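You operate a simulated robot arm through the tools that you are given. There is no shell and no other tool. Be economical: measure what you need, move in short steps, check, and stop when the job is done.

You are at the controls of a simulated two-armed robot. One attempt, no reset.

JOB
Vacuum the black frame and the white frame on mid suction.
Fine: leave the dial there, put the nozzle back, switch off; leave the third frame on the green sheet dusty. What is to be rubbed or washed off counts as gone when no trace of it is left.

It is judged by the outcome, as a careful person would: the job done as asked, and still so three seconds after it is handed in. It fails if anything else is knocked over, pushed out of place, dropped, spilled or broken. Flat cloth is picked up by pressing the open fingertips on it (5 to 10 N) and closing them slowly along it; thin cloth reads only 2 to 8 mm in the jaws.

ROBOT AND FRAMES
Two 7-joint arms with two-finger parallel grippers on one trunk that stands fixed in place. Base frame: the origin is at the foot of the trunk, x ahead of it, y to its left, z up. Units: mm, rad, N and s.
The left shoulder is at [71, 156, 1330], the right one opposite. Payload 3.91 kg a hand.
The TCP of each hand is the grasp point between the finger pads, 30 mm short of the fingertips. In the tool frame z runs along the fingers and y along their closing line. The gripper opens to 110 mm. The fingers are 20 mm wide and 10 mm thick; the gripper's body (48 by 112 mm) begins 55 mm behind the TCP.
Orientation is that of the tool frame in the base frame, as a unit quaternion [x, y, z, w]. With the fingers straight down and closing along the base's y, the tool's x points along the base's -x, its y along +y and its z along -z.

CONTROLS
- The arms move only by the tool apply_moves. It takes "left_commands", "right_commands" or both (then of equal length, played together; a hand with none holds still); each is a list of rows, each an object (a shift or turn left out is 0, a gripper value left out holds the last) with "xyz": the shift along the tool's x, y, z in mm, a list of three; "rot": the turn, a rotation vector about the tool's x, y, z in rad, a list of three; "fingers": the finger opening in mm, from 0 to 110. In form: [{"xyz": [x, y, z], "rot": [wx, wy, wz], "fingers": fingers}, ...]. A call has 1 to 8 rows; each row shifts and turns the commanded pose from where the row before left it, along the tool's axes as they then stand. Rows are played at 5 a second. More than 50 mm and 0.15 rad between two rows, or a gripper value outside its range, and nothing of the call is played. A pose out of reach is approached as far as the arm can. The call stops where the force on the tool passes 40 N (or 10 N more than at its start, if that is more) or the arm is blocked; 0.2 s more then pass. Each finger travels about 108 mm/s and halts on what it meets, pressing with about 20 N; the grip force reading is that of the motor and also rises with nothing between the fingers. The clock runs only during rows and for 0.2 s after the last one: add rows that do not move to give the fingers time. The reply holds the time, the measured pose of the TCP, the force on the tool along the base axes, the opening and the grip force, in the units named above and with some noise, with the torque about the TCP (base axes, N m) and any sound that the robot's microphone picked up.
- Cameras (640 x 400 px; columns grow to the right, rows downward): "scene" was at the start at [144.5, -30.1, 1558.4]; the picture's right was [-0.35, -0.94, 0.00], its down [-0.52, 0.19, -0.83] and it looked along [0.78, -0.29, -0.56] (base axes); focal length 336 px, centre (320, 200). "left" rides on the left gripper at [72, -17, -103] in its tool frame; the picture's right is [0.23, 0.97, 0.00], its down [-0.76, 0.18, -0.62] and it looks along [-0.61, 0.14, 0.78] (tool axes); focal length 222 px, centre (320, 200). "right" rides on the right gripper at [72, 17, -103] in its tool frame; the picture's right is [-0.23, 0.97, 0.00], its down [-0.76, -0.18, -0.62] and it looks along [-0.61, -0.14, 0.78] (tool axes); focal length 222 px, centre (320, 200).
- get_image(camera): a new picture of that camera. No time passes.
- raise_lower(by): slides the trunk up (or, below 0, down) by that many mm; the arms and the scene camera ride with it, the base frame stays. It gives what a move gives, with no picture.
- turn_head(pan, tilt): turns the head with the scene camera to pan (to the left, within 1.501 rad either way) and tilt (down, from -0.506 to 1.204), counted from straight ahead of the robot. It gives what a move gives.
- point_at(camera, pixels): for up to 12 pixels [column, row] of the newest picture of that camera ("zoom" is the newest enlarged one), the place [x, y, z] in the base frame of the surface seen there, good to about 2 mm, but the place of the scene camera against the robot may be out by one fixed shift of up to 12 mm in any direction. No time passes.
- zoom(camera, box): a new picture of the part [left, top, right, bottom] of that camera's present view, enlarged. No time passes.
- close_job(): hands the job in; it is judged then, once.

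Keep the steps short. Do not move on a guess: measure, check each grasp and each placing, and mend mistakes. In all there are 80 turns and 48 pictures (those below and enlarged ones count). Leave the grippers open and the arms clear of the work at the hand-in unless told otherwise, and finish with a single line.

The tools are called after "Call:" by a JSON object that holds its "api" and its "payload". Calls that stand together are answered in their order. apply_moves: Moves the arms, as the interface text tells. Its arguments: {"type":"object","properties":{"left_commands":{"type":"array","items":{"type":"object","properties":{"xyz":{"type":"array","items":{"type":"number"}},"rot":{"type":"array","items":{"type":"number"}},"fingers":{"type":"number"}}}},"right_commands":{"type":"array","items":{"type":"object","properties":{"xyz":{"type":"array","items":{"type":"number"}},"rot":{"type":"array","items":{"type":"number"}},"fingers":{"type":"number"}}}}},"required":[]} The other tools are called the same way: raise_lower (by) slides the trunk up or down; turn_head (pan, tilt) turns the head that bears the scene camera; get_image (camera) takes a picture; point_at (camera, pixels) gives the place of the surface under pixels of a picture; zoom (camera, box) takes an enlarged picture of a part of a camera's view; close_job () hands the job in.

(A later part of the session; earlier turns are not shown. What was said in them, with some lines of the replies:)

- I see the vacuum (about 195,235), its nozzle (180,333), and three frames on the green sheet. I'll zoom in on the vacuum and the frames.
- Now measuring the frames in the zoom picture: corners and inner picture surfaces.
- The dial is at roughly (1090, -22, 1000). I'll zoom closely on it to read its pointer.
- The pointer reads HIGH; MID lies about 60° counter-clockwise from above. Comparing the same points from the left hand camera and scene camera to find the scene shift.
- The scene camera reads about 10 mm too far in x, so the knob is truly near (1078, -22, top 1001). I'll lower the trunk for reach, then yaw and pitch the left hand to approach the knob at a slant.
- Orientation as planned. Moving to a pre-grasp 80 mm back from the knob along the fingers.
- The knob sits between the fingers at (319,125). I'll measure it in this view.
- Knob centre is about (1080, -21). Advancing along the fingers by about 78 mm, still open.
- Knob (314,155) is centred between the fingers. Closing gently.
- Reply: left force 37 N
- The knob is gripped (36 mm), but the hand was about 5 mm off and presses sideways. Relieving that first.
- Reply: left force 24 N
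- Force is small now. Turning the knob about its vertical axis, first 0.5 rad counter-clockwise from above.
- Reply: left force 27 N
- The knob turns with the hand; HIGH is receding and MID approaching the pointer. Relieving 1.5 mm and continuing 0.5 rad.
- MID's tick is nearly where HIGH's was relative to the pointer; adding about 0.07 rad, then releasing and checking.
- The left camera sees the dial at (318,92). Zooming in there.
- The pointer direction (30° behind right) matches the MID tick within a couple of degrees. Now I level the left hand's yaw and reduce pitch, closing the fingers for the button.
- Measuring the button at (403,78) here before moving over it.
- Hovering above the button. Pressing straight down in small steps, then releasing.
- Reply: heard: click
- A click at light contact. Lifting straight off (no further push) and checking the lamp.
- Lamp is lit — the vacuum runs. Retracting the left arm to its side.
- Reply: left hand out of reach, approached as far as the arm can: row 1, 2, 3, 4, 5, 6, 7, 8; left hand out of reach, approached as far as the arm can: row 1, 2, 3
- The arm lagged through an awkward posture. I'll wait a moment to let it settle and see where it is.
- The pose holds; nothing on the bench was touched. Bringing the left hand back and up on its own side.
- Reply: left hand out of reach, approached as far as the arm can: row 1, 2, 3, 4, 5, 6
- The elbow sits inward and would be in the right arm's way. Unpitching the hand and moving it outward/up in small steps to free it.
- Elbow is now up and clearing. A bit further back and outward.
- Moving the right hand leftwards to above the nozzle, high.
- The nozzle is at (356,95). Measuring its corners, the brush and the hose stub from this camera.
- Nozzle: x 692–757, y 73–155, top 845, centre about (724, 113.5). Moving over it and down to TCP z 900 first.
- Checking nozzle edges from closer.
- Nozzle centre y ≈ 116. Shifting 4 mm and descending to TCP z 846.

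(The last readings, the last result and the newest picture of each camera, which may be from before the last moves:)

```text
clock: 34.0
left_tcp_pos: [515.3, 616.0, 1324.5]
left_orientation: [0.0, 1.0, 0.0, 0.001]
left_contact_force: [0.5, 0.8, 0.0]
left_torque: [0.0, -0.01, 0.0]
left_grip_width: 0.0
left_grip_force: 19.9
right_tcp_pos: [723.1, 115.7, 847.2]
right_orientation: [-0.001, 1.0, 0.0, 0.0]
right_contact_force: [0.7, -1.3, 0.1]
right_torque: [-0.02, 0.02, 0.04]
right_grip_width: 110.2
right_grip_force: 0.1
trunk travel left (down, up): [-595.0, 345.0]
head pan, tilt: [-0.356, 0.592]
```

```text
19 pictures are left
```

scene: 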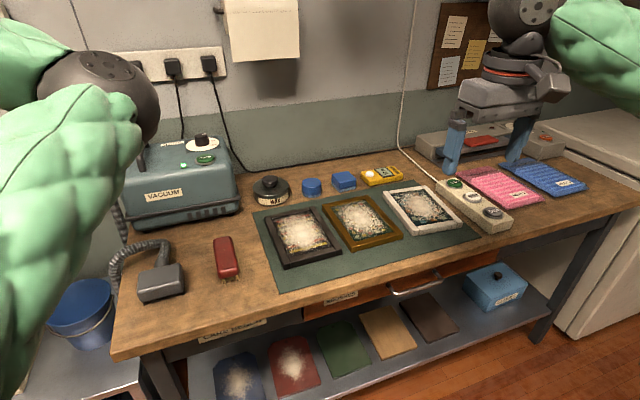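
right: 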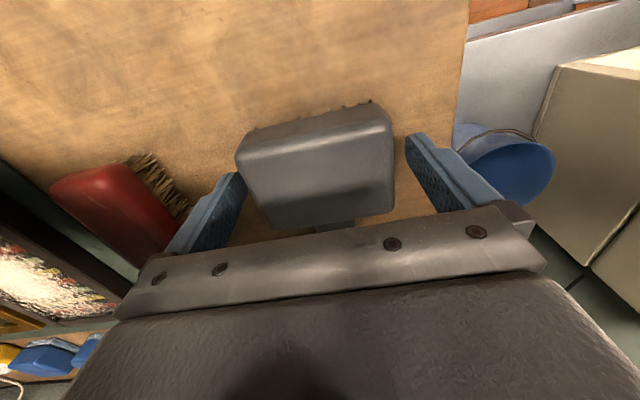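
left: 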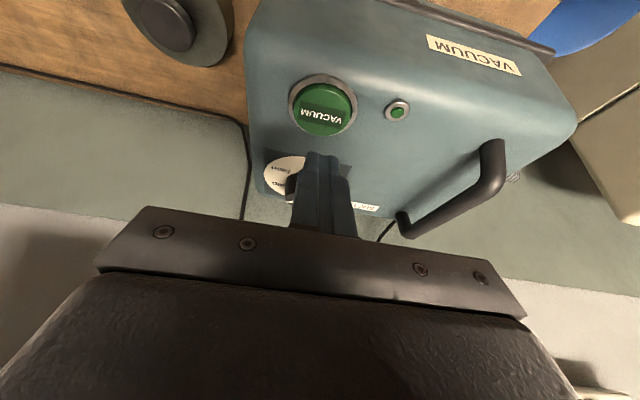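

Fingers straddle the nozzle with room on both sides. Closing.

Call:
{"api": "apply_moves", "payload": {"right_commands": [{"fingers": 95}, {"fingers": 86}, {"fingers": 78}, {"fingers": 72}, {}]}}

```text
clock: 35.2
left_tcp_pos: [516.5, 616.4, 1325.9]
left_orientation: [-0.002, 1.0, 0.001, 0.001]
left_contact_force: [0.2, -0.7, 0.0]
left_torque: [0.06, 0.01, 0.02]
left_grip_width: 0.0
left_grip_force: 20.4
right_tcp_pos: [723.6, 114.0, 847.4]
right_orientation: [0.0, 1.0, 0.0, 0.0]
right_contact_force: [0.3, -0.5, 0.6]
right_torque: [0.01, 0.01, -0.01]
right_grip_width: 87.6
right_grip_force: 20.2
trunk travel left (down, up): [-595.0, 345.0]
head pan, tilt: [-0.356, 0.592]
```

Held at 87.6 mm. Firming the grip and lifting 110 mm.

Call:
{"api": "apply_moves", "payload": {"right_commands": [{"fingers": 62}, {"xyz": [0, 0, -15]}, {"xyz": [0, 0, -25]}, {"xyz": [0, 0, -35]}, {"xyz": [0, 0, -35]}, {}]}}

Call:
{"api": "get_image", "payload": {"camera": "scene"}}

```text
clock: 36.6
left_tcp_pos: [515.6, 617.2, 1324.5]
left_orientation: [-0.001, 1.0, 0.0, 0.001]
left_contact_force: [-0.9, 0.6, -0.5]
left_torque: [0.0, -0.03, 0.03]
left_grip_width: 0.1
left_grip_force: 20.3
right_tcp_pos: [724.9, 113.4, 956.2]
right_orientation: [0.001, 1.0, 0.0, -0.002]
right_contact_force: [0.9, 0.3, -2.3]
right_torque: [0.02, 0.04, -0.03]
right_grip_width: 87.6
right_grip_force: 20.2
trunk travel left (down, up): [-595.0, 345.0]
head pan, tilt: [-0.356, 0.592]
```

```text
18 pictures are left
```

scene: 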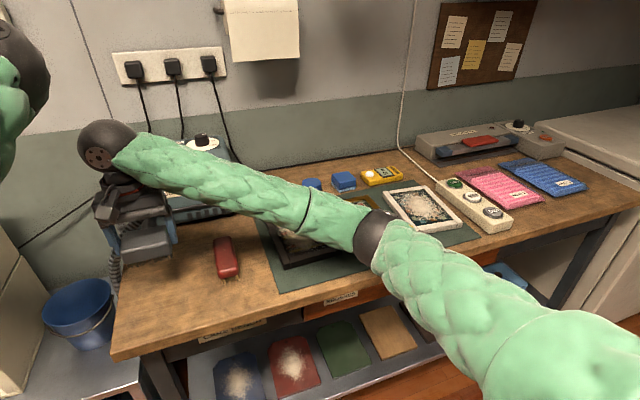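

Lifted cleanly. Carrying it over toward the black frame at height.

Call:
{"api": "apply_moves", "payload": {"right_commands": [{"xyz": [0, -42, 0]}, {"xyz": [0, -42, 0]}, {"xyz": [0, -42, 0]}, {"xyz": [0, -42, 0]}, {"xyz": [0, -42, 0]}, {"xyz": [0, -42, 0]}, {"xyz": [0, -42, 0]}, {"xyz": [0, -41, 0]}]}}

Call:
{"api": "get_image", "payload": {"camera": "right"}}

Call:
{"api": "get_image", "payload": {"camera": "scene"}}

```text
clock: 38.4
left_tcp_pos: [515.0, 614.9, 1326.5]
left_orientation: [-0.001, 1.0, 0.001, 0.0]
left_contact_force: [1.7, -0.5, -0.2]
left_torque: [0.04, -0.05, -0.03]
left_grip_width: 0.0
left_grip_force: 19.9
right_tcp_pos: [725.8, -220.6, 956.7]
right_orientation: [-0.001, 1.0, 0.0, 0.0]
right_contact_force: [-0.1, -0.3, -1.4]
right_torque: [0.0, -0.02, 0.0]
right_grip_width: 87.7
right_grip_force: 20.2
trunk travel left (down, up): [-595.0, 345.0]
head pan, tilt: [-0.356, 0.592]
```

```text
17 pictures are left
```

right: 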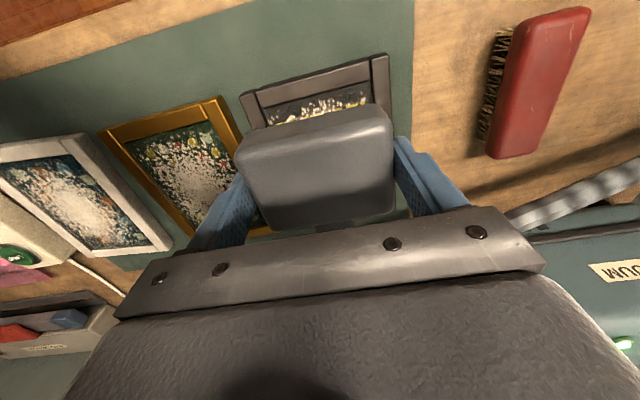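

```text
16 pictures are left
```

scene: 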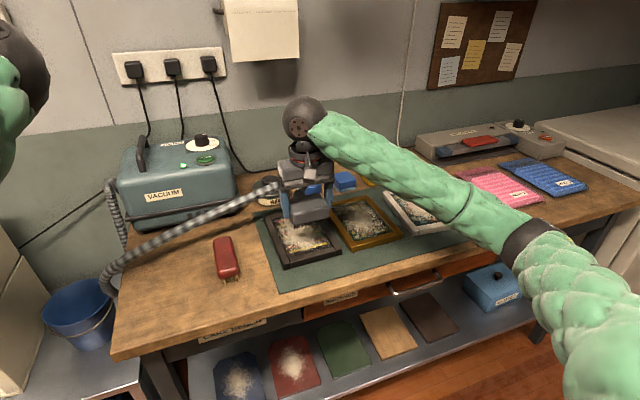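

The hose hangs clear. Measuring the black frame's front edges from the right camera, plus white frame edges.

Call:
{"api": "point_at", "payload": {"camera": "right", "pixels": [[243, 95], [388, 58], [253, 100], [371, 68], [262, 108], [370, 88], [385, 90], [318, 102], [300, 85], [374, 100]]}}

Call:
{"api": "point_at", "payload": {"camera": "right", "pixels": [[3, 165], [83, 138], [166, 243], [88, 253], [14, 168], [72, 148], [148, 238], [92, 247], [45, 152], [60, 190], [120, 190], [245, 210]]}}

```text
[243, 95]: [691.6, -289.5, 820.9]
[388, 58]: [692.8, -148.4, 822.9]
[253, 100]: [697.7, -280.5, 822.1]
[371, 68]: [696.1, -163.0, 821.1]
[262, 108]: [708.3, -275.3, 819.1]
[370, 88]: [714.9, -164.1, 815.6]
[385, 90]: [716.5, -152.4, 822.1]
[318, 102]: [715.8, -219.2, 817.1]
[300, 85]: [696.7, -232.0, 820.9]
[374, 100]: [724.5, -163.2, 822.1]
```

```text
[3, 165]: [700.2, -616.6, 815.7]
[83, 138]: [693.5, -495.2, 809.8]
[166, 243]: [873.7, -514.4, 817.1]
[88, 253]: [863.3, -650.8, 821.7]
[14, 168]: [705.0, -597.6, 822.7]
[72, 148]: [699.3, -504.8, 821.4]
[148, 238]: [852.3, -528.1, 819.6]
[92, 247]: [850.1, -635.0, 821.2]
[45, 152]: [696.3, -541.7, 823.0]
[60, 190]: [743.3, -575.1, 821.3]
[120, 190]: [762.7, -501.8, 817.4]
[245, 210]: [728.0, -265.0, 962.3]
```

Black frame: outer y -289…-148, x 691…~879, opening about x 710–865, y -274…-165. Positioning at (752, -219.5) and lowering towards the picture.

Call:
{"api": "apply_moves", "payload": {"right_commands": [{"xyz": [-26, 1, 0]}, {"xyz": [0, 0, 40]}, {"xyz": [0, 0, 35]}, {"xyz": [0, 0, 7]}, {"xyz": [0, 0, 4]}, {"xyz": [0, 0, 3]}, {}]}}

Call:
{"api": "get_image", "payload": {"camera": "right"}}

```text
clock: 40.0
left_tcp_pos: [515.0, 616.3, 1326.3]
left_orientation: [0.0, 1.0, 0.0, 0.001]
left_contact_force: [0.3, 0.1, 0.2]
left_torque: [-0.01, -0.05, 0.01]
left_grip_width: 0.0
left_grip_force: 20.2
right_tcp_pos: [750.0, -220.3, 870.2]
right_orientation: [0.0, 1.0, 0.001, 0.001]
right_contact_force: [2.9, -1.1, 10.8]
right_torque: [-0.01, 0.23, 0.03]
right_grip_width: 87.6
right_grip_force: 20.5
trunk travel left (down, up): [-595.0, 345.0]
head pan, tilt: [-0.356, 0.592]
```

```text
15 pictures are left
```

right: 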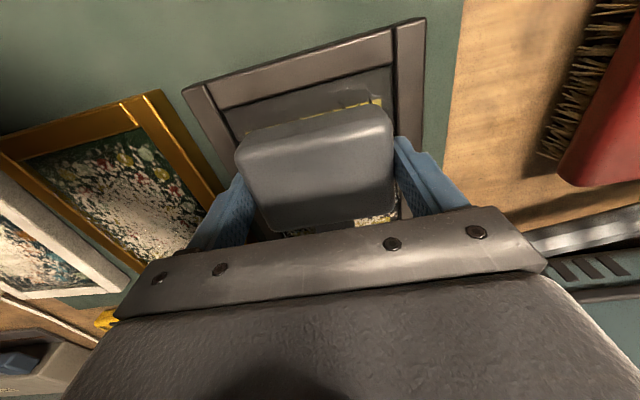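

Contact at TCP z 870 with ~11 N; easing up 2 mm so the frame isn't pushed, then moving slowly +x.

Call:
{"api": "apply_moves", "payload": {"right_commands": [{"xyz": [0, 0, -2]}, {"xyz": [-8, 0, 0]}, {"xyz": [-8, 0, 0]}, {}]}}

Call:
{"api": "get_image", "payload": {"camera": "right"}}

```text
clock: 41.0
left_tcp_pos: [514.3, 616.2, 1325.9]
left_orientation: [-0.001, 1.0, 0.0, 0.001]
left_contact_force: [-0.1, -0.3, -0.4]
left_torque: [0.01, 0.03, -0.02]
left_grip_width: 0.1
left_grip_force: 19.2
right_tcp_pos: [765.6, -218.8, 870.2]
right_orientation: [-0.001, 1.0, 0.0, 0.0]
right_contact_force: [-2.9, -0.1, 4.3]
right_torque: [0.08, 0.08, 0.02]
right_grip_width: 87.9
right_grip_force: 19.7
trunk travel left (down, up): [-595.0, 345.0]
head pan, tilt: [-0.356, 0.592]
```

```text
14 pictures are left
```

right: 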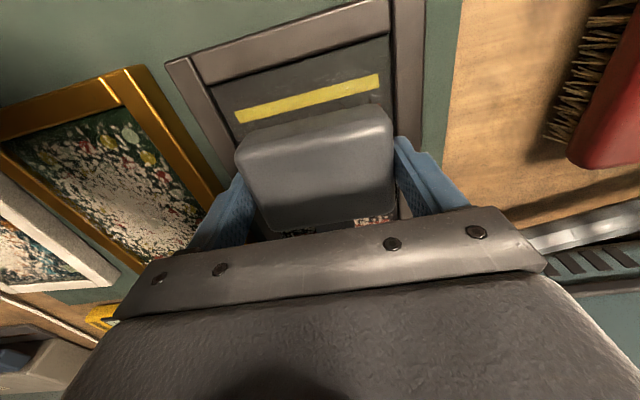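

The near strip is completely clean with light contact (4 N). Sweeping on to the far end.

Call:
{"api": "apply_moves", "payload": {"right_commands": [{"xyz": [-10, 0, 0]}, {"xyz": [-10, 0, 0]}, {"xyz": [-10, 0, 0]}, {"xyz": [-10, 0, 0]}, {"xyz": [-10, 0, 0]}, {"xyz": [-10, 0, 0]}, {"xyz": [-8, 0, 0]}, {}]}}

Call:
{"api": "get_image", "payload": {"camera": "right"}}

```text
clock: 42.8
left_tcp_pos: [515.6, 617.1, 1326.0]
left_orientation: [0.0, 1.0, 0.0, 0.001]
left_contact_force: [-0.1, -0.2, 0.4]
left_torque: [0.0, 0.01, -0.01]
left_grip_width: 0.1
left_grip_force: 20.1
right_tcp_pos: [833.6, -220.2, 871.1]
right_orientation: [0.0, 1.0, 0.001, 0.001]
right_contact_force: [0.0, -0.8, -0.9]
right_torque: [0.0, -0.03, 0.02]
right_grip_width: 87.6
right_grip_force: 19.7
trunk travel left (down, up): [-595.0, 345.0]
head pan, tilt: [-0.356, 0.592]
```

```text
13 pictures are left
```

right: 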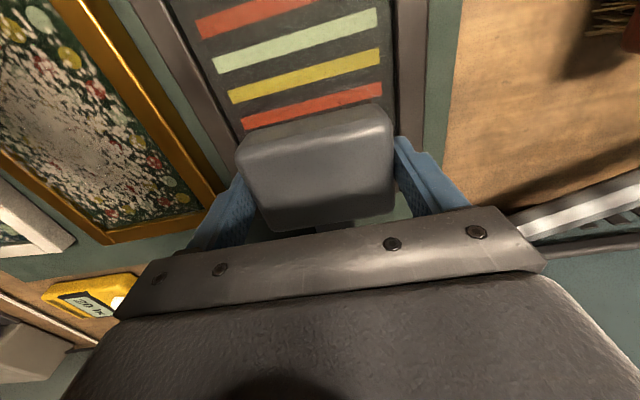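

Clean behind the nozzle. Lowering 1.5 mm and wiggling at the far end, then sweep back a bit.

Call:
{"api": "apply_moves", "payload": {"right_commands": [{"xyz": [0, 0, 1.5]}, {"xyz": [0, 5, 0]}, {"xyz": [-4, 0, 0]}, {"xyz": [0, -5, 0]}, {"xyz": [0, -5, 0]}, {"xyz": [12, 0, 0]}, {"xyz": [12, 5, 0]}, {}]}}

Call:
{"api": "apply_moves", "payload": {"right_commands": [{"xyz": [0, 0, -30]}, {"xyz": [0, 0, -40]}, {"xyz": [20, -45, 0]}, {"xyz": [20, -45, 0]}, {"xyz": [15, -45, 0]}, {"xyz": [0, -45, 0]}, {"xyz": [0, -45, 0]}, {"xyz": [0, -45, 0]}]}}

Call:
{"api": "apply_moves", "payload": {"right_commands": [{"xyz": [0, -45, 0]}, {"xyz": [0, -41, 0]}, {}]}}

Call:
{"api": "get_image", "payload": {"camera": "scene"}}

Call:
{"api": "get_image", "payload": {"camera": "right"}}

```text
clock: 44.6
left_tcp_pos: [514.7, 614.9, 1325.7]
left_orientation: [0.001, 1.0, -0.001, 0.001]
left_contact_force: [-0.6, -0.4, -0.2]
left_torque: [0.01, -0.01, -0.02]
left_grip_width: 0.0
left_grip_force: 19.7
right_tcp_pos: [812.4, -219.8, 869.4]
right_orientation: [0.0, 1.0, 0.0, 0.0]
right_contact_force: [4.0, -2.5, 9.2]
right_torque: [-0.12, 0.0, 0.04]
right_grip_width: 87.6
right_grip_force: 20.3
trunk travel left (down, up): [-595.0, 345.0]
head pan, tilt: [-0.356, 0.592]
```

```text
clock: 46.4
left_tcp_pos: [514.4, 615.5, 1325.5]
left_orientation: [0.0, 1.0, 0.001, 0.001]
left_contact_force: [-0.4, -0.3, 0.1]
left_torque: [0.01, 0.0, -0.04]
left_grip_width: 0.2
left_grip_force: 19.7
right_tcp_pos: [759.3, -491.9, 940.8]
right_orientation: [-0.001, 1.0, 0.0, 0.0]
right_contact_force: [-0.7, 0.0, -1.3]
right_torque: [0.02, 0.01, 0.02]
right_grip_width: 87.7
right_grip_force: 20.2
trunk travel left (down, up): [-595.0, 345.0]
head pan, tilt: [-0.356, 0.592]
```

```text
clock: 47.2
left_tcp_pos: [515.6, 617.6, 1325.9]
left_orientation: [-0.001, 1.0, 0.0, 0.001]
left_contact_force: [-0.2, 0.9, -0.2]
left_torque: [0.0, 0.0, -0.05]
left_grip_width: 0.0
left_grip_force: 20.0
right_tcp_pos: [757.3, -577.4, 938.2]
right_orientation: [0.0, 1.0, 0.0, 0.0]
right_contact_force: [0.4, 0.5, -1.8]
right_torque: [-0.01, 0.0, 0.0]
right_grip_width: 87.7
right_grip_force: 19.8
trunk travel left (down, up): [-595.0, 345.0]
head pan, tilt: [-0.356, 0.592]
```

```text
12 pictures are left
```

scene: 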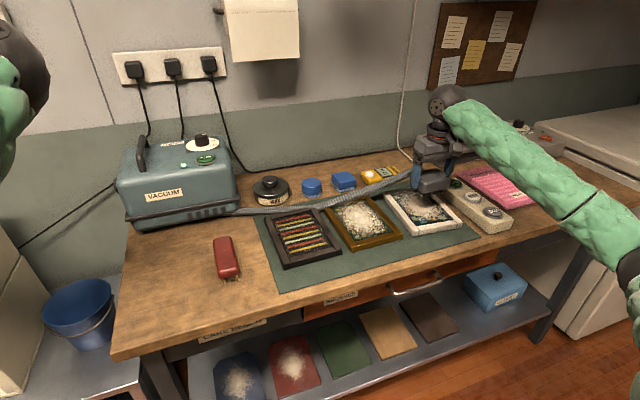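

```text
11 pictures are left
```

right: 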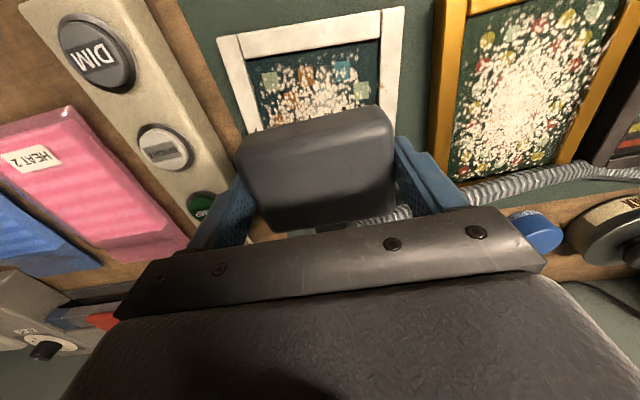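

Black frame looks clean. Measuring the white frame from here.

Call:
{"api": "point_at", "payload": {"camera": "right", "pixels": [[219, 40], [403, 10], [244, 62], [381, 42], [260, 127], [380, 105], [233, 100], [398, 80], [310, 35], [258, 110], [382, 80], [300, 70]]}}

Call:
{"api": "zoom", "payload": {"camera": "scene", "box": [255, 195, 351, 275]}}

```text
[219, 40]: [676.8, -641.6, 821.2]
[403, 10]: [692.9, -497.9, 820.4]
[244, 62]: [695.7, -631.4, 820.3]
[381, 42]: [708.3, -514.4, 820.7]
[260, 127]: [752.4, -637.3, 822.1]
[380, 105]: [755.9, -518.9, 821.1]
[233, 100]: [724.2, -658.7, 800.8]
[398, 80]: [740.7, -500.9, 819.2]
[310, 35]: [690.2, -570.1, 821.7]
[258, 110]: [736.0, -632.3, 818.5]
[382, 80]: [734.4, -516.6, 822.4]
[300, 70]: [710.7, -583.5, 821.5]
```

```text
5.00 times, centred on (303, 235) of scene
```

zoom: 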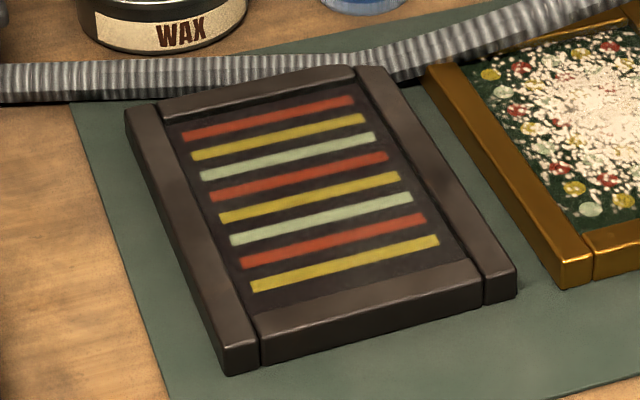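

Black frame is spotless. White frame is yawed about -0.11 rad; matching the nozzle to it, and lowering at its near end (745, -577).

Call:
{"api": "apply_moves", "payload": {"right_commands": [{"rot": [0, 0, 0.11]}, {"xyz": [12.7, -0.6, 0]}, {"xyz": [0, 0, 35]}, {"xyz": [0, 0, 25]}, {"xyz": [0, 0, 6]}, {"xyz": [0, 0, 2]}, {}]}}

Call:
{"api": "get_image", "payload": {"camera": "right"}}

```text
clock: 48.8
left_tcp_pos: [513.9, 616.4, 1326.2]
left_orientation: [-0.001, 1.0, 0.001, 0.001]
left_contact_force: [-0.6, 0.4, -0.3]
left_torque: [-0.02, 0.02, -0.01]
left_grip_width: 0.0
left_grip_force: 20.0
right_tcp_pos: [744.9, -575.0, 871.1]
right_orientation: [0.055, 0.998, 0.0, 0.0]
right_contact_force: [0.1, -0.5, -1.4]
right_torque: [-0.02, 0.01, 0.01]
right_grip_width: 87.7
right_grip_force: 19.6
trunk travel left (down, up): [-595.0, 345.0]
head pan, tilt: [-0.356, 0.592]
```

```text
9 pictures are left
```

right: 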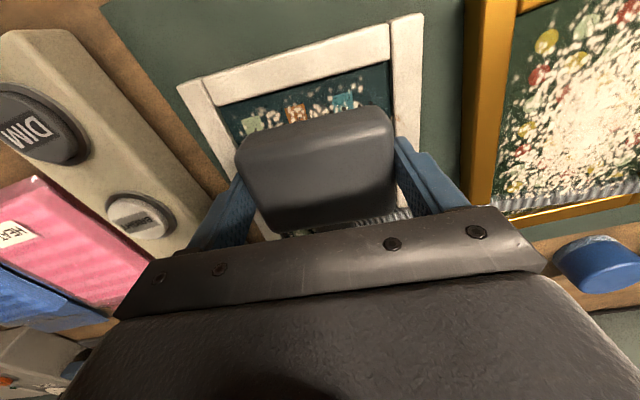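

Aligned. Moving 6 mm nearer, lowering 1.5 mm, then sweeping gently up the frame.

Call:
{"api": "apply_moves", "payload": {"right_commands": [{"xyz": [6, 0, 0]}, {"xyz": [0, 0, 1.5]}, {"xyz": [0, 5, 0]}, {"xyz": [0, -9, 0]}, {"xyz": [0, 4, 0]}, {"xyz": [-10, 0, 0]}, {"xyz": [-10, 0, 0]}, {}]}}

Call:
{"api": "get_image", "payload": {"camera": "right"}}

```text
clock: 50.6
left_tcp_pos: [515.7, 615.1, 1325.5]
left_orientation: [-0.001, 1.0, 0.001, 0.001]
left_contact_force: [0.1, -0.4, 0.0]
left_torque: [-0.02, 0.01, -0.02]
left_grip_width: 0.1
left_grip_force: 20.1
right_tcp_pos: [760.3, -575.7, 868.8]
right_orientation: [0.054, 0.999, -0.001, 0.0]
right_contact_force: [-1.4, -0.3, -3.1]
right_torque: [-0.03, -0.02, -0.03]
right_grip_width: 87.3
right_grip_force: 19.9
trunk travel left (down, up): [-595.0, 345.0]
head pan, tilt: [-0.356, 0.592]
```

```text
8 pictures are left
```

right: 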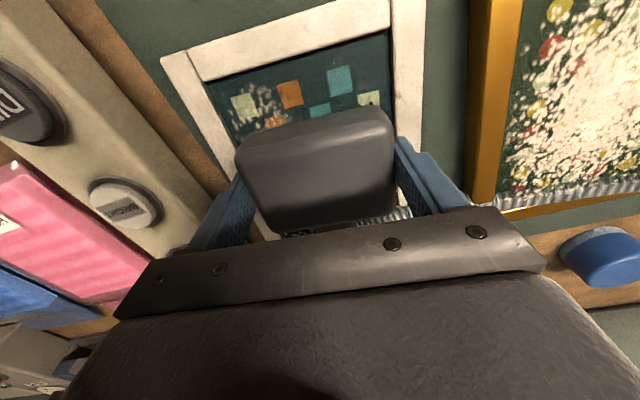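

Some dust remains at the left since there's no contact here. Lowering in 1 mm steps until light contact.

Call:
{"api": "apply_moves", "payload": {"right_commands": [{"xyz": [0, 0, 1]}, {"xyz": [0, 0, 0.8]}, {}]}}

```text
clock: 51.4
left_tcp_pos: [514.3, 617.0, 1325.9]
left_orientation: [0.0, 1.0, 0.0, 0.001]
left_contact_force: [-0.2, 0.1, 0.2]
left_torque: [-0.01, -0.03, 0.02]
left_grip_width: 0.1
left_grip_force: 20.4
right_tcp_pos: [758.5, -576.2, 869.4]
right_orientation: [0.056, 0.998, 0.0, 0.001]
right_contact_force: [4.8, -2.8, 7.3]
right_torque: [0.02, 0.13, 0.05]
right_grip_width: 87.6
right_grip_force: 19.3
trunk travel left (down, up): [-595.0, 345.0]
head pan, tilt: [-0.356, 0.592]
```

Light contact (7 N). Sweeping back to the near end, both sides, then forward.

Call:
{"api": "apply_moves", "payload": {"right_commands": [{"xyz": [8, -5, 0]}, {"xyz": [8, 0, 0]}, {"xyz": [5, 0, 0]}, {"xyz": [0, 5, 0]}, {"xyz": [0, 5, 0]}, {"xyz": [-9, 0, 0]}, {"xyz": [-10, -5, 0]}, {"xyz": [-6, 0, 0]}]}}

Call:
{"api": "get_image", "payload": {"camera": "right"}}

```text
clock: 53.2
left_tcp_pos: [514.5, 616.3, 1325.0]
left_orientation: [0.0, 1.0, -0.001, 0.001]
left_contact_force: [0.0, 0.3, -0.7]
left_torque: [-0.02, 0.0, -0.02]
left_grip_width: 0.0
left_grip_force: 20.1
right_tcp_pos: [763.3, -576.8, 868.0]
right_orientation: [0.055, 0.998, 0.0, 0.0]
right_contact_force: [-3.6, 0.2, 7.0]
right_torque: [0.05, -0.06, 0.02]
right_grip_width: 87.6
right_grip_force: 20.0
trunk travel left (down, up): [-595.0, 345.0]
head pan, tilt: [-0.356, 0.592]
```

```text
7 pictures are left
```

right: 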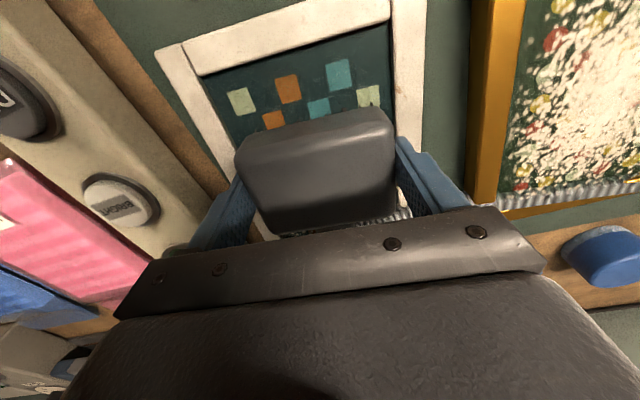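

Near strip is spotless now. Continuing forward to the far end with a slight zigzag.

Call:
{"api": "apply_moves", "payload": {"right_commands": [{"xyz": [-10, 4, 0]}, {"xyz": [-10, -4, 0]}, {"xyz": [-10, -4, 0]}, {"xyz": [-10, 4, 0]}, {"xyz": [-10, 4, 0]}, {"xyz": [-10, -4, 0]}, {"xyz": [-8, -4, 0]}, {}]}}

Call:
{"api": "apply_moves", "payload": {"right_commands": [{"xyz": [0, 4, 0]}, {"xyz": [-3, 5, 0]}, {"xyz": [0, -5, 0]}, {"xyz": [0, -5, 0]}, {"xyz": [10, 0, 0]}, {"xyz": [10, 5, 0]}, {}]}}

```text
clock: 55.0
left_tcp_pos: [515.4, 617.2, 1325.7]
left_orientation: [-0.001, 1.0, 0.0, 0.0]
left_contact_force: [0.3, -0.4, 0.5]
left_torque: [0.05, 0.01, 0.01]
left_grip_width: 0.0
left_grip_force: 19.9
right_tcp_pos: [831.7, -587.4, 867.8]
right_orientation: [0.055, 0.998, 0.0, 0.001]
right_contact_force: [-1.6, 3.1, 9.9]
right_torque: [0.1, 0.2, 0.02]
right_grip_width: 87.7
right_grip_force: 19.4
trunk travel left (down, up): [-595.0, 345.0]
head pan, tilt: [-0.356, 0.592]
```

```text
clock: 56.6
left_tcp_pos: [514.6, 616.2, 1326.0]
left_orientation: [0.001, 1.0, 0.0, 0.001]
left_contact_force: [-0.4, -0.4, -0.3]
left_torque: [-0.03, 0.01, 0.05]
left_grip_width: 0.0
left_grip_force: 19.8
right_tcp_pos: [814.3, -581.3, 867.7]
right_orientation: [0.054, 0.999, 0.0, 0.0]
right_contact_force: [4.3, -1.9, 11.4]
right_torque: [-0.03, -0.1, 0.0]
right_grip_width: 87.2
right_grip_force: 20.0
trunk travel left (down, up): [-595.0, 345.0]
head pan, tilt: [-0.356, 0.592]
```

Lifting, undoing the yaw, and moving left to inspect the white frame.

Call:
{"api": "apply_moves", "payload": {"right_commands": [{"xyz": [0, 0, -40]}, {"xyz": [0, 0, -45]}, {"rot": [0, 0, -0.11]}, {"xyz": [15, 45, 0]}, {"xyz": [15, 45, 0]}, {"xyz": [15, 45, 0]}, {"xyz": [15, 45, 0]}, {"xyz": [15, 45, 0]}]}}

Call:
{"api": "apply_moves", "payload": {"right_commands": [{"xyz": [15, 45, 0]}, {"xyz": [0, 45, 0]}, {"xyz": [0, 45, 0]}, {"xyz": [0, 45, 0]}, {"xyz": [0, 45, 0]}, {"xyz": [0, 45, 0]}, {"xyz": [0, 45, 0]}, {}]}}

Call:
{"api": "zoom", "payload": {"camera": "scene", "box": [300, 150, 492, 270]}}

```text
clock: 58.4
left_tcp_pos: [517.5, 615.9, 1326.1]
left_orientation: [-0.001, 1.0, 0.0, 0.001]
left_contact_force: [-0.2, -0.8, -0.4]
left_torque: [0.0, 0.01, 0.03]
left_grip_width: 0.0
left_grip_force: 20.2
right_tcp_pos: [741.0, -357.3, 953.2]
right_orientation: [0.0, 1.0, 0.0, 0.0]
right_contact_force: [-0.4, 0.6, -1.6]
right_torque: [-0.02, 0.0, 0.02]
right_grip_width: 87.8
right_grip_force: 19.4
trunk travel left (down, up): [-595.0, 345.0]
head pan, tilt: [-0.356, 0.592]
```

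```text
clock: 60.2
left_tcp_pos: [515.3, 613.2, 1326.4]
left_orientation: [0.0, 1.0, 0.001, 0.001]
left_contact_force: [0.0, -0.9, 0.3]
left_torque: [0.03, 0.0, 0.0]
left_grip_width: 0.1
left_grip_force: 20.2
right_tcp_pos: [723.3, -41.8, 953.1]
right_orientation: [0.001, 1.0, 0.001, 0.0]
right_contact_force: [0.7, -1.0, -2.2]
right_torque: [0.0, -0.01, -0.01]
right_grip_width: 87.9
right_grip_force: 20.2
trunk travel left (down, up): [-595.0, 345.0]
head pan, tilt: [-0.356, 0.592]
```

```text
3.33 times, centred on (396, 210) of scene
```

zoom: 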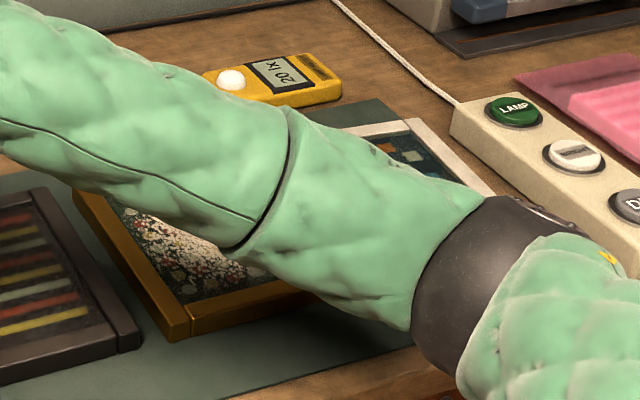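

The arm hides it; I'll put the nozzle back first and then inspect. Moving to above its parking place (723.6, 114).

Call:
{"api": "apply_moves", "payload": {"right_commands": [{"xyz": [0, 40, 0]}, {"xyz": [0, 40, 0]}, {"xyz": [0, 40, 0]}, {"xyz": [0, 36, 0]}, {"xyz": [0, 0, 40]}, {"xyz": [0, 0, 40]}, {}, {}]}}

```text
clock: 62.0
left_tcp_pos: [515.5, 617.0, 1326.8]
left_orientation: [-0.001, 1.0, 0.0, 0.001]
left_contact_force: [-0.5, 0.5, 0.7]
left_torque: [0.01, -0.02, 0.0]
left_grip_width: 0.0
left_grip_force: 19.8
right_tcp_pos: [723.3, 113.4, 870.9]
right_orientation: [0.0, 1.0, 0.0, 0.0]
right_contact_force: [-1.0, -0.6, -1.0]
right_torque: [-0.01, 0.0, -0.05]
right_grip_width: 87.4
right_grip_force: 20.1
trunk travel left (down, up): [-595.0, 345.0]
head pan, tilt: [-0.356, 0.592]
```

Directly above its original place, 23 mm up. Lowering gently to touch.

Call:
{"api": "apply_moves", "payload": {"right_commands": [{"xyz": [0, 0, 12]}, {"xyz": [0, 0, 7]}, {"xyz": [0, 0, 2]}, {"xyz": [0, 0, 1.5]}, {}]}}

```text
clock: 63.2
left_tcp_pos: [515.3, 616.5, 1325.5]
left_orientation: [-0.002, 1.0, 0.0, 0.001]
left_contact_force: [-0.4, 0.5, 0.4]
left_torque: [0.01, -0.02, 0.0]
left_grip_width: 0.1
left_grip_force: 19.7
right_tcp_pos: [725.2, 115.7, 849.2]
right_orientation: [0.0, 1.0, 0.0, 0.0]
right_contact_force: [0.9, 0.2, -0.7]
right_torque: [0.0, 0.03, 0.01]
right_grip_width: 87.8
right_grip_force: 20.0
trunk travel left (down, up): [-595.0, 345.0]
head pan, tilt: [-0.356, 0.592]
```

Call:
{"api": "apply_moves", "payload": {"right_commands": [{"xyz": [0, 0, 1]}, {"xyz": [0, 0, 1]}, {}]}}

```text
clock: 64.0
left_tcp_pos: [515.2, 616.6, 1325.6]
left_orientation: [0.0, 1.0, 0.0, 0.0]
left_contact_force: [-0.5, -0.2, 0.4]
left_torque: [0.02, 0.02, 0.02]
left_grip_width: 0.2
left_grip_force: 20.0
right_tcp_pos: [724.5, 113.2, 847.2]
right_orientation: [0.0, 1.0, 0.0, 0.0]
right_contact_force: [0.1, -0.2, -1.7]
right_torque: [0.0, -0.02, 0.01]
right_grip_width: 87.4
right_grip_force: 20.4
trunk travel left (down, up): [-595.0, 345.0]
head pan, tilt: [-0.356, 0.592]
```

Call:
{"api": "apply_moves", "payload": {"right_commands": [{"xyz": [0, 0, 0.8]}, {"xyz": [0, 0, 0.8]}, {}]}}

```text
clock: 64.8
left_tcp_pos: [515.7, 617.6, 1326.0]
left_orientation: [-0.001, 1.0, 0.001, 0.001]
left_contact_force: [-0.1, -0.3, -0.2]
left_torque: [0.03, -0.01, 0.0]
left_grip_width: 0.1
left_grip_force: 20.0
right_tcp_pos: [723.6, 114.4, 844.7]
right_orientation: [0.0, 1.0, 0.0, 0.0]
right_contact_force: [0.3, -0.3, -1.9]
right_torque: [0.0, 0.01, 0.0]
right_grip_width: 87.7
right_grip_force: 20.4
trunk travel left (down, up): [-595.0, 345.0]
head pan, tilt: [-0.356, 0.592]
```

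Call:
{"api": "apply_moves", "payload": {"right_commands": [{"xyz": [0, 0, 0.8]}, {"xyz": [0, 0, 0.8]}, {"xyz": [0, 0, 0.8]}, {}]}}

Call:
{"api": "zoom", "payload": {"camera": "right", "box": [200, 60, 440, 260]}}

```text
clock: 65.8
left_tcp_pos: [514.3, 616.5, 1325.6]
left_orientation: [0.0, 1.0, 0.0, 0.002]
left_contact_force: [0.2, -0.3, 0.1]
left_torque: [-0.03, -0.01, -0.01]
left_grip_width: 0.1
left_grip_force: 20.1
right_tcp_pos: [723.6, 113.9, 845.2]
right_orientation: [0.0, 1.0, 0.0, 0.0]
right_contact_force: [0.8, -1.7, 10.2]
right_torque: [-0.14, 0.21, 0.05]
right_grip_width: 87.7
right_grip_force: 20.4
trunk travel left (down, up): [-595.0, 345.0]
head pan, tilt: [-0.356, 0.592]
```

```text
2.00 times, centred on (320, 160) of right
```

zoom: 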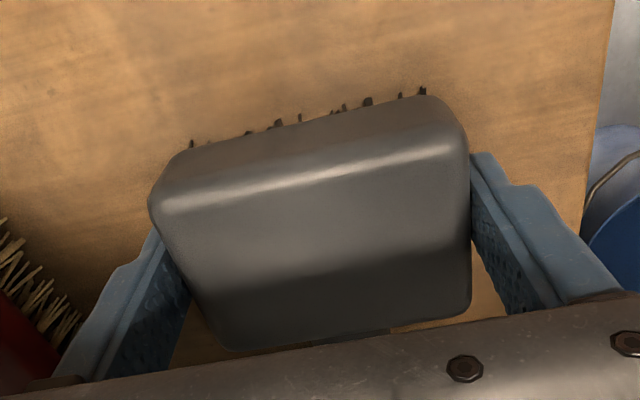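

Nozzle is on the bench (10 N). Easing 1 mm, opening the fingers, and lifting straight up.

Call:
{"api": "apply_moves", "payload": {"right_commands": [{"xyz": [0, 0, -1]}, {"fingers": 95}, {"fingers": 110}, {}, {"xyz": [0, 0, -20]}, {"xyz": [0, 0, -35]}, {"xyz": [0, 0, -45]}, {"xyz": [0, 0, -45]}]}}

Call:
{"api": "apply_moves", "payload": {"right_commands": [{"xyz": [20, -45, -10]}, {"xyz": [20, -45, -10]}, {"xyz": [20, -45, -10]}, {"xyz": [20, -45, -10]}, {"xyz": [20, -45, -10]}, {"xyz": [20, -45, -10]}, {"xyz": [20, -45, -10]}, {"xyz": [20, -45, -10]}]}}

Call:
{"api": "apply_moves", "payload": {"right_commands": [{"xyz": [20, -45, -10]}, {"xyz": [20, -45, -10]}, {"xyz": [20, -45, -10]}, {"xyz": [20, -45, -10]}, {}]}}

Call:
{"api": "get_image", "payload": {"camera": "scene"}}

```text
clock: 67.6
left_tcp_pos: [514.9, 615.4, 1326.6]
left_orientation: [-0.001, 1.0, 0.0, 0.001]
left_contact_force: [0.2, 1.1, -0.8]
left_torque: [0.0, 0.01, -0.01]
left_grip_width: 0.1
left_grip_force: 20.3
right_tcp_pos: [723.9, 112.1, 989.6]
right_orientation: [0.0, 1.0, 0.0, -0.001]
right_contact_force: [0.1, 0.0, 0.8]
right_torque: [0.0, 0.01, 0.01]
right_grip_width: 109.8
right_grip_force: 0.0
trunk travel left (down, up): [-595.0, 345.0]
head pan, tilt: [-0.356, 0.592]
```

```text
refused: row 1 steps farther than a row can; nothing moved
```

```text
refused: row 1 steps farther than a row can; nothing moved
```

```text
4 pictures are left
```

scene: 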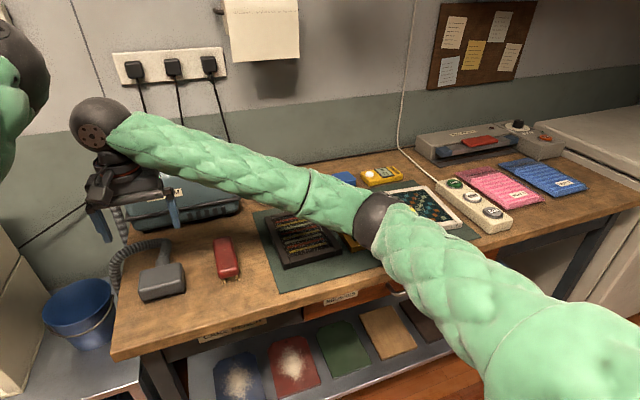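

The nozzle sits in its place. That step was too long; retracting the right hand with shorter ones to its starting area.

Call:
{"api": "apply_moves", "payload": {"right_commands": [{"xyz": [17.5, -38, -12]}, {"xyz": [17.5, -38, -12]}, {"xyz": [17.5, -38, -12]}, {"xyz": [17.5, -38, -12]}, {"xyz": [17.5, -38, -12]}, {"xyz": [17.5, -38, -12]}, {"xyz": [17.5, -38, -12]}, {"xyz": [17.5, -38, -12]}]}}

Call:
{"api": "apply_moves", "payload": {"right_commands": [{"xyz": [17.5, -38, -12]}, {"xyz": [17.5, -38, -12]}, {"xyz": [17.5, -38, -12]}, {"xyz": [17.5, -38, -12]}, {"xyz": [17.5, -38, -12]}, {"xyz": [17.5, -38, -12]}, {}]}}

Call:
{"api": "zoom", "payload": {"camera": "scene", "box": [256, 165, 464, 295]}}

```text
clock: 69.4
left_tcp_pos: [513.4, 617.4, 1325.9]
left_orientation: [0.0, 1.0, 0.001, 0.001]
left_contact_force: [0.4, -0.9, 0.2]
left_torque: [-0.01, -0.03, 0.01]
left_grip_width: 0.3
left_grip_force: 20.1
right_tcp_pos: [583.0, -190.1, 1087.7]
right_orientation: [-0.001, 1.0, 0.0, 0.001]
right_contact_force: [0.3, -0.8, -0.1]
right_torque: [0.02, -0.01, 0.02]
right_grip_width: 110.1
right_grip_force: 0.1
trunk travel left (down, up): [-595.0, 345.0]
head pan, tilt: [-0.356, 0.592]
```

```text
clock: 71.0
left_tcp_pos: [516.9, 616.7, 1324.7]
left_orientation: [0.0, 1.0, 0.0, 0.0]
left_contact_force: [0.5, 0.3, -1.2]
left_torque: [0.02, 0.04, -0.01]
left_grip_width: 0.1
left_grip_force: 20.1
right_tcp_pos: [480.9, -418.1, 1157.1]
right_orientation: [0.0, 1.0, 0.001, -0.001]
right_contact_force: [0.6, 0.4, -0.3]
right_torque: [-0.01, 0.0, 0.01]
right_grip_width: 110.1
right_grip_force: 0.0
trunk travel left (down, up): [-595.0, 345.0]
head pan, tilt: [-0.356, 0.592]
```

```text
3.08 times, centred on (360, 230) of scene
```

zoom: 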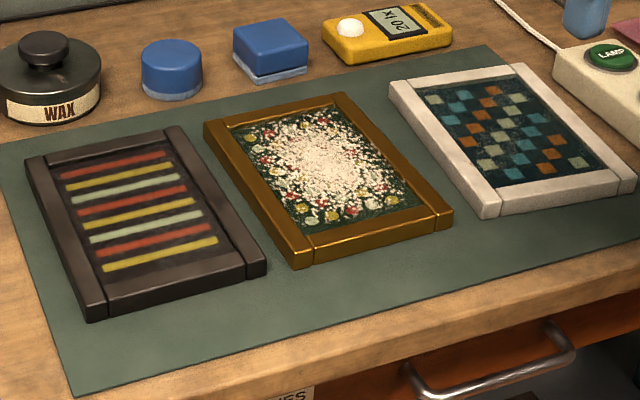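

Both frames spotless, the third still dusty, nothing displaced. Now the right hand goes to the switch: close fingers, pitch 0.4 rad, travel to above the button.

Call:
{"api": "apply_moves", "payload": {"right_commands": [{"rot": [0, -0.133, 0], "fingers": 0}, {"rot": [0, -0.132, 0]}, {"rot": [0, -0.132, 0]}, {"xyz": [-29.9, 28.2, 17.7]}, {"xyz": [-29.9, 28.2, 17.7]}, {"xyz": [-29.9, 28.2, 17.7]}, {"xyz": [-29.9, 28.2, 17.7]}]}}

Call:
{"api": "apply_moves", "payload": {"right_commands": [{"xyz": [-29.9, 28.2, 17.7]}, {"xyz": [-29.9, 28.2, 17.7]}, {"xyz": [-29.9, 28.2, 17.7]}, {"xyz": [-29.9, 28.2, 17.7]}, {"xyz": [-29.9, 28.2, 17.7]}, {"xyz": [-29.9, 28.2, 17.7]}, {"xyz": [-29.9, 28.2, 17.7]}]}}

```text
clock: 72.6
left_tcp_pos: [517.7, 616.1, 1322.7]
left_orientation: [0.001, 1.0, -0.001, 0.0]
left_contact_force: [0.6, -0.2, 0.0]
left_torque: [-0.01, 0.01, -0.02]
left_grip_width: 0.0
left_grip_force: 20.1
right_tcp_pos: [618.3, -303.7, 1135.3]
right_orientation: [0.0, 0.981, -0.001, 0.196]
right_contact_force: [0.1, 0.6, 0.2]
right_torque: [-0.03, -0.01, 0.01]
right_grip_width: 0.2
right_grip_force: 20.0
trunk travel left (down, up): [-595.0, 345.0]
head pan, tilt: [-0.356, 0.592]
```

```text
clock: 74.2
left_tcp_pos: [516.2, 616.2, 1324.1]
left_orientation: [0.0, 1.0, 0.0, -0.001]
left_contact_force: [0.8, 0.6, -0.2]
left_torque: [0.02, -0.02, -0.01]
left_grip_width: 0.0
left_grip_force: 20.1
right_tcp_pos: [856.1, -108.6, 1104.5]
right_orientation: [0.001, 0.98, -0.002, 0.197]
right_contact_force: [1.0, 0.4, -0.2]
right_torque: [-0.03, 0.03, 0.0]
right_grip_width: 0.0
right_grip_force: 20.0
trunk travel left (down, up): [-595.0, 345.0]
head pan, tilt: [-0.356, 0.592]
```

Call:
{"api": "apply_moves", "payload": {"right_commands": [{"xyz": [-29, 28.3, 23]}, {"xyz": [-29, 28.3, 23]}, {"xyz": [-29, 28.3, 23]}, {}, {}]}}

```text
clock: 75.4
left_tcp_pos: [515.2, 617.0, 1324.2]
left_orientation: [0.0, 1.0, 0.0, 0.001]
left_contact_force: [0.4, 0.7, 0.2]
left_torque: [-0.01, 0.01, 0.01]
left_grip_width: 0.0
left_grip_force: 20.5
right_tcp_pos: [964.8, -22.0, 1073.3]
right_orientation: [0.0, 0.981, -0.001, 0.196]
right_contact_force: [0.6, 0.8, 0.2]
right_torque: [0.01, -0.01, 0.0]
right_grip_width: 0.0
right_grip_force: 19.8
trunk travel left (down, up): [-595.0, 345.0]
head pan, tilt: [-0.356, 0.592]
```

Above the button (964.8, -22). Lowering to just above it.

Call:
{"api": "apply_moves", "payload": {"right_commands": [{"xyz": [11.6, 0, 27.7]}, {"xyz": [9.3, 0, 22.1]}, {}]}}

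Call:
{"api": "apply_moves", "payload": {"right_commands": [{"xyz": [0.8, 0, 1.9]}, {"xyz": [0.8, 0, 1.9]}, {"xyz": [0.6, 0, 1.4]}]}}

```text
clock: 76.2
left_tcp_pos: [515.3, 617.7, 1325.0]
left_orientation: [-0.001, 1.0, 0.0, 0.002]
left_contact_force: [0.9, 0.7, -0.1]
left_torque: [-0.03, 0.0, -0.01]
left_grip_width: 0.1
left_grip_force: 20.6
right_tcp_pos: [964.4, -23.5, 1022.5]
right_orientation: [0.0, 0.98, -0.001, 0.197]
right_contact_force: [-1.1, 0.6, 0.1]
right_torque: [0.01, -0.01, -0.01]
right_grip_width: 0.0
right_grip_force: 19.5
trunk travel left (down, up): [-595.0, 345.0]
head pan, tilt: [-0.356, 0.592]
```

```text
clock: 77.0
left_tcp_pos: [514.9, 616.4, 1326.3]
left_orientation: [0.001, 1.0, 0.001, 0.001]
left_contact_force: [-0.2, 0.6, 0.4]
left_torque: [0.01, 0.0, -0.02]
left_grip_width: 0.0
left_grip_force: 19.9
right_tcp_pos: [965.3, -23.0, 1015.7]
right_orientation: [0.001, 0.98, -0.001, 0.197]
right_contact_force: [-0.2, 0.1, -1.0]
right_torque: [0.01, 0.01, -0.01]
right_grip_width: 0.2
right_grip_force: 20.0
trunk travel left (down, up): [-595.0, 345.0]
head pan, tilt: [-0.356, 0.592]
```

No contact yet; two more 2 mm steps as before.

Call:
{"api": "apply_moves", "payload": {"right_commands": [{"xyz": [0.8, 0, 1.9]}, {"xyz": [0.8, 0, 1.9]}]}}

```text
clock: 77.6
left_tcp_pos: [516.0, 617.7, 1325.9]
left_orientation: [0.001, 1.0, 0.0, 0.001]
left_contact_force: [-0.4, 0.1, 0.4]
left_torque: [0.0, 0.01, 0.0]
left_grip_width: 0.0
left_grip_force: 19.7
right_tcp_pos: [965.7, -22.4, 1012.9]
right_orientation: [0.0, 0.98, 0.001, 0.198]
right_contact_force: [-0.7, 0.0, 2.8]
right_torque: [-0.02, 0.04, -0.02]
right_grip_width: 0.3
right_grip_force: 20.0
trunk travel left (down, up): [-595.0, 345.0]
head pan, tilt: [-0.356, 0.592]
heard: click
```

Click heard. Lifting and retracting along the same path.

Call:
{"api": "apply_moves", "payload": {"right_commands": [{"xyz": [-11.6, 0, -27.7]}, {"xyz": [-15.5, 0, -36.9]}, {"xyz": [29, -28.3, -23]}, {"xyz": [29, -28.3, -23]}, {"xyz": [29, -28.3, -23]}, {"xyz": [29.9, -28.2, -17.7]}, {"xyz": [29.9, -28.2, -17.7]}, {"xyz": [29.9, -28.2, -17.7]}]}}

Call:
{"api": "apply_moves", "payload": {"right_commands": [{"xyz": [29.9, -28.2, -17.7]}, {"xyz": [29.9, -28.2, -17.7]}, {"xyz": [29.9, -28.2, -17.7]}, {"xyz": [29.9, -28.2, -17.7]}, {"xyz": [29.9, -28.2, -17.7]}, {"xyz": [29.9, -28.2, -17.7]}, {"xyz": [29.9, -28.2, -17.7], "fingers": 110}, {}], "left_commands": [{"fingers": 110}, {}, {}, {}, {}, {}, {}, {}]}}

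Call:
{"api": "zoom", "payload": {"camera": "scene", "box": [160, 125, 240, 175]}}

```text
clock: 79.4
left_tcp_pos: [513.7, 614.4, 1327.6]
left_orientation: [0.0, 1.0, 0.0, 0.002]
left_contact_force: [-0.5, -0.9, -1.0]
left_torque: [0.0, 0.0, -0.04]
left_grip_width: 0.0
left_grip_force: 19.7
right_tcp_pos: [754.6, -191.1, 1123.6]
right_orientation: [-0.001, 0.98, 0.0, 0.197]
right_contact_force: [0.0, 0.1, -0.2]
right_torque: [0.0, -0.03, 0.01]
right_grip_width: 0.0
right_grip_force: 20.1
trunk travel left (down, up): [-595.0, 345.0]
head pan, tilt: [-0.356, 0.592]
```

```text
clock: 81.2
left_tcp_pos: [517.5, 616.6, 1324.8]
left_orientation: [0.001, 1.0, 0.0, 0.0]
left_contact_force: [0.1, -0.2, 0.4]
left_torque: [-0.01, 0.0, 0.0]
left_grip_width: 109.7
left_grip_force: 0.1
right_tcp_pos: [512.7, -389.3, 1160.5]
right_orientation: [0.001, 0.981, 0.0, 0.196]
right_contact_force: [1.0, 0.4, -0.8]
right_torque: [0.03, 0.07, 0.0]
right_grip_width: 109.8
right_grip_force: 0.2
trunk travel left (down, up): [-595.0, 345.0]
head pan, tilt: [-0.356, 0.592]
```

```text
8.00 times, centred on (200, 150) of scene
```

zoom: 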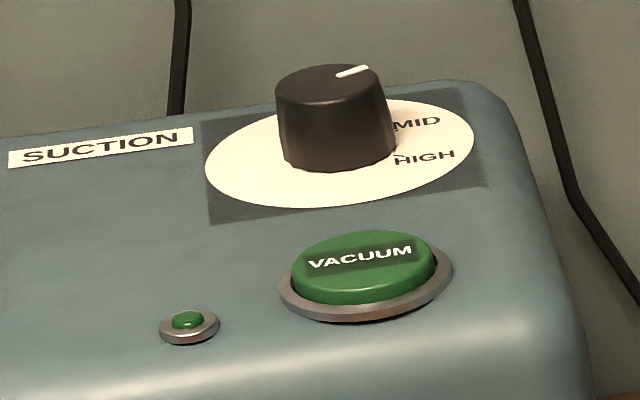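

Lamp is off, dial points at MID. One last overall look.

Call:
{"api": "get_image", "payload": {"camera": "scene"}}

```text
1 pictures are left
```

scene: 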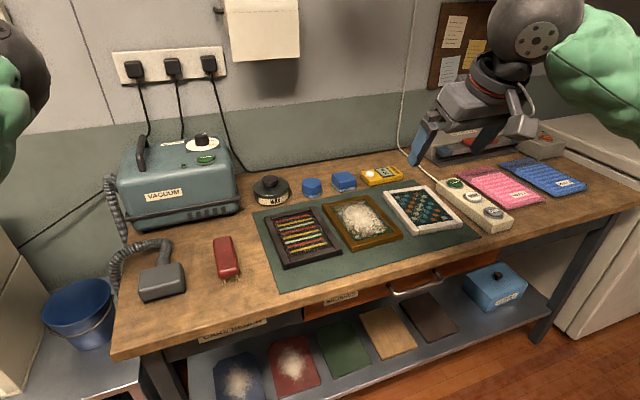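

Everything is in place: nozzle parked, vacuum off, dial at MID, two frames clean, third dusty, arms clear with open grippers. Handing in.

Call:
{"api": "close_job", "payload": {}}

```text
The job is handed in.
```

The black and white frames are vacuumed clean on mid suction, the dial is left at MID, the nozzle is back in its place, the vacuum is switched off, and the third frame is still dusty.
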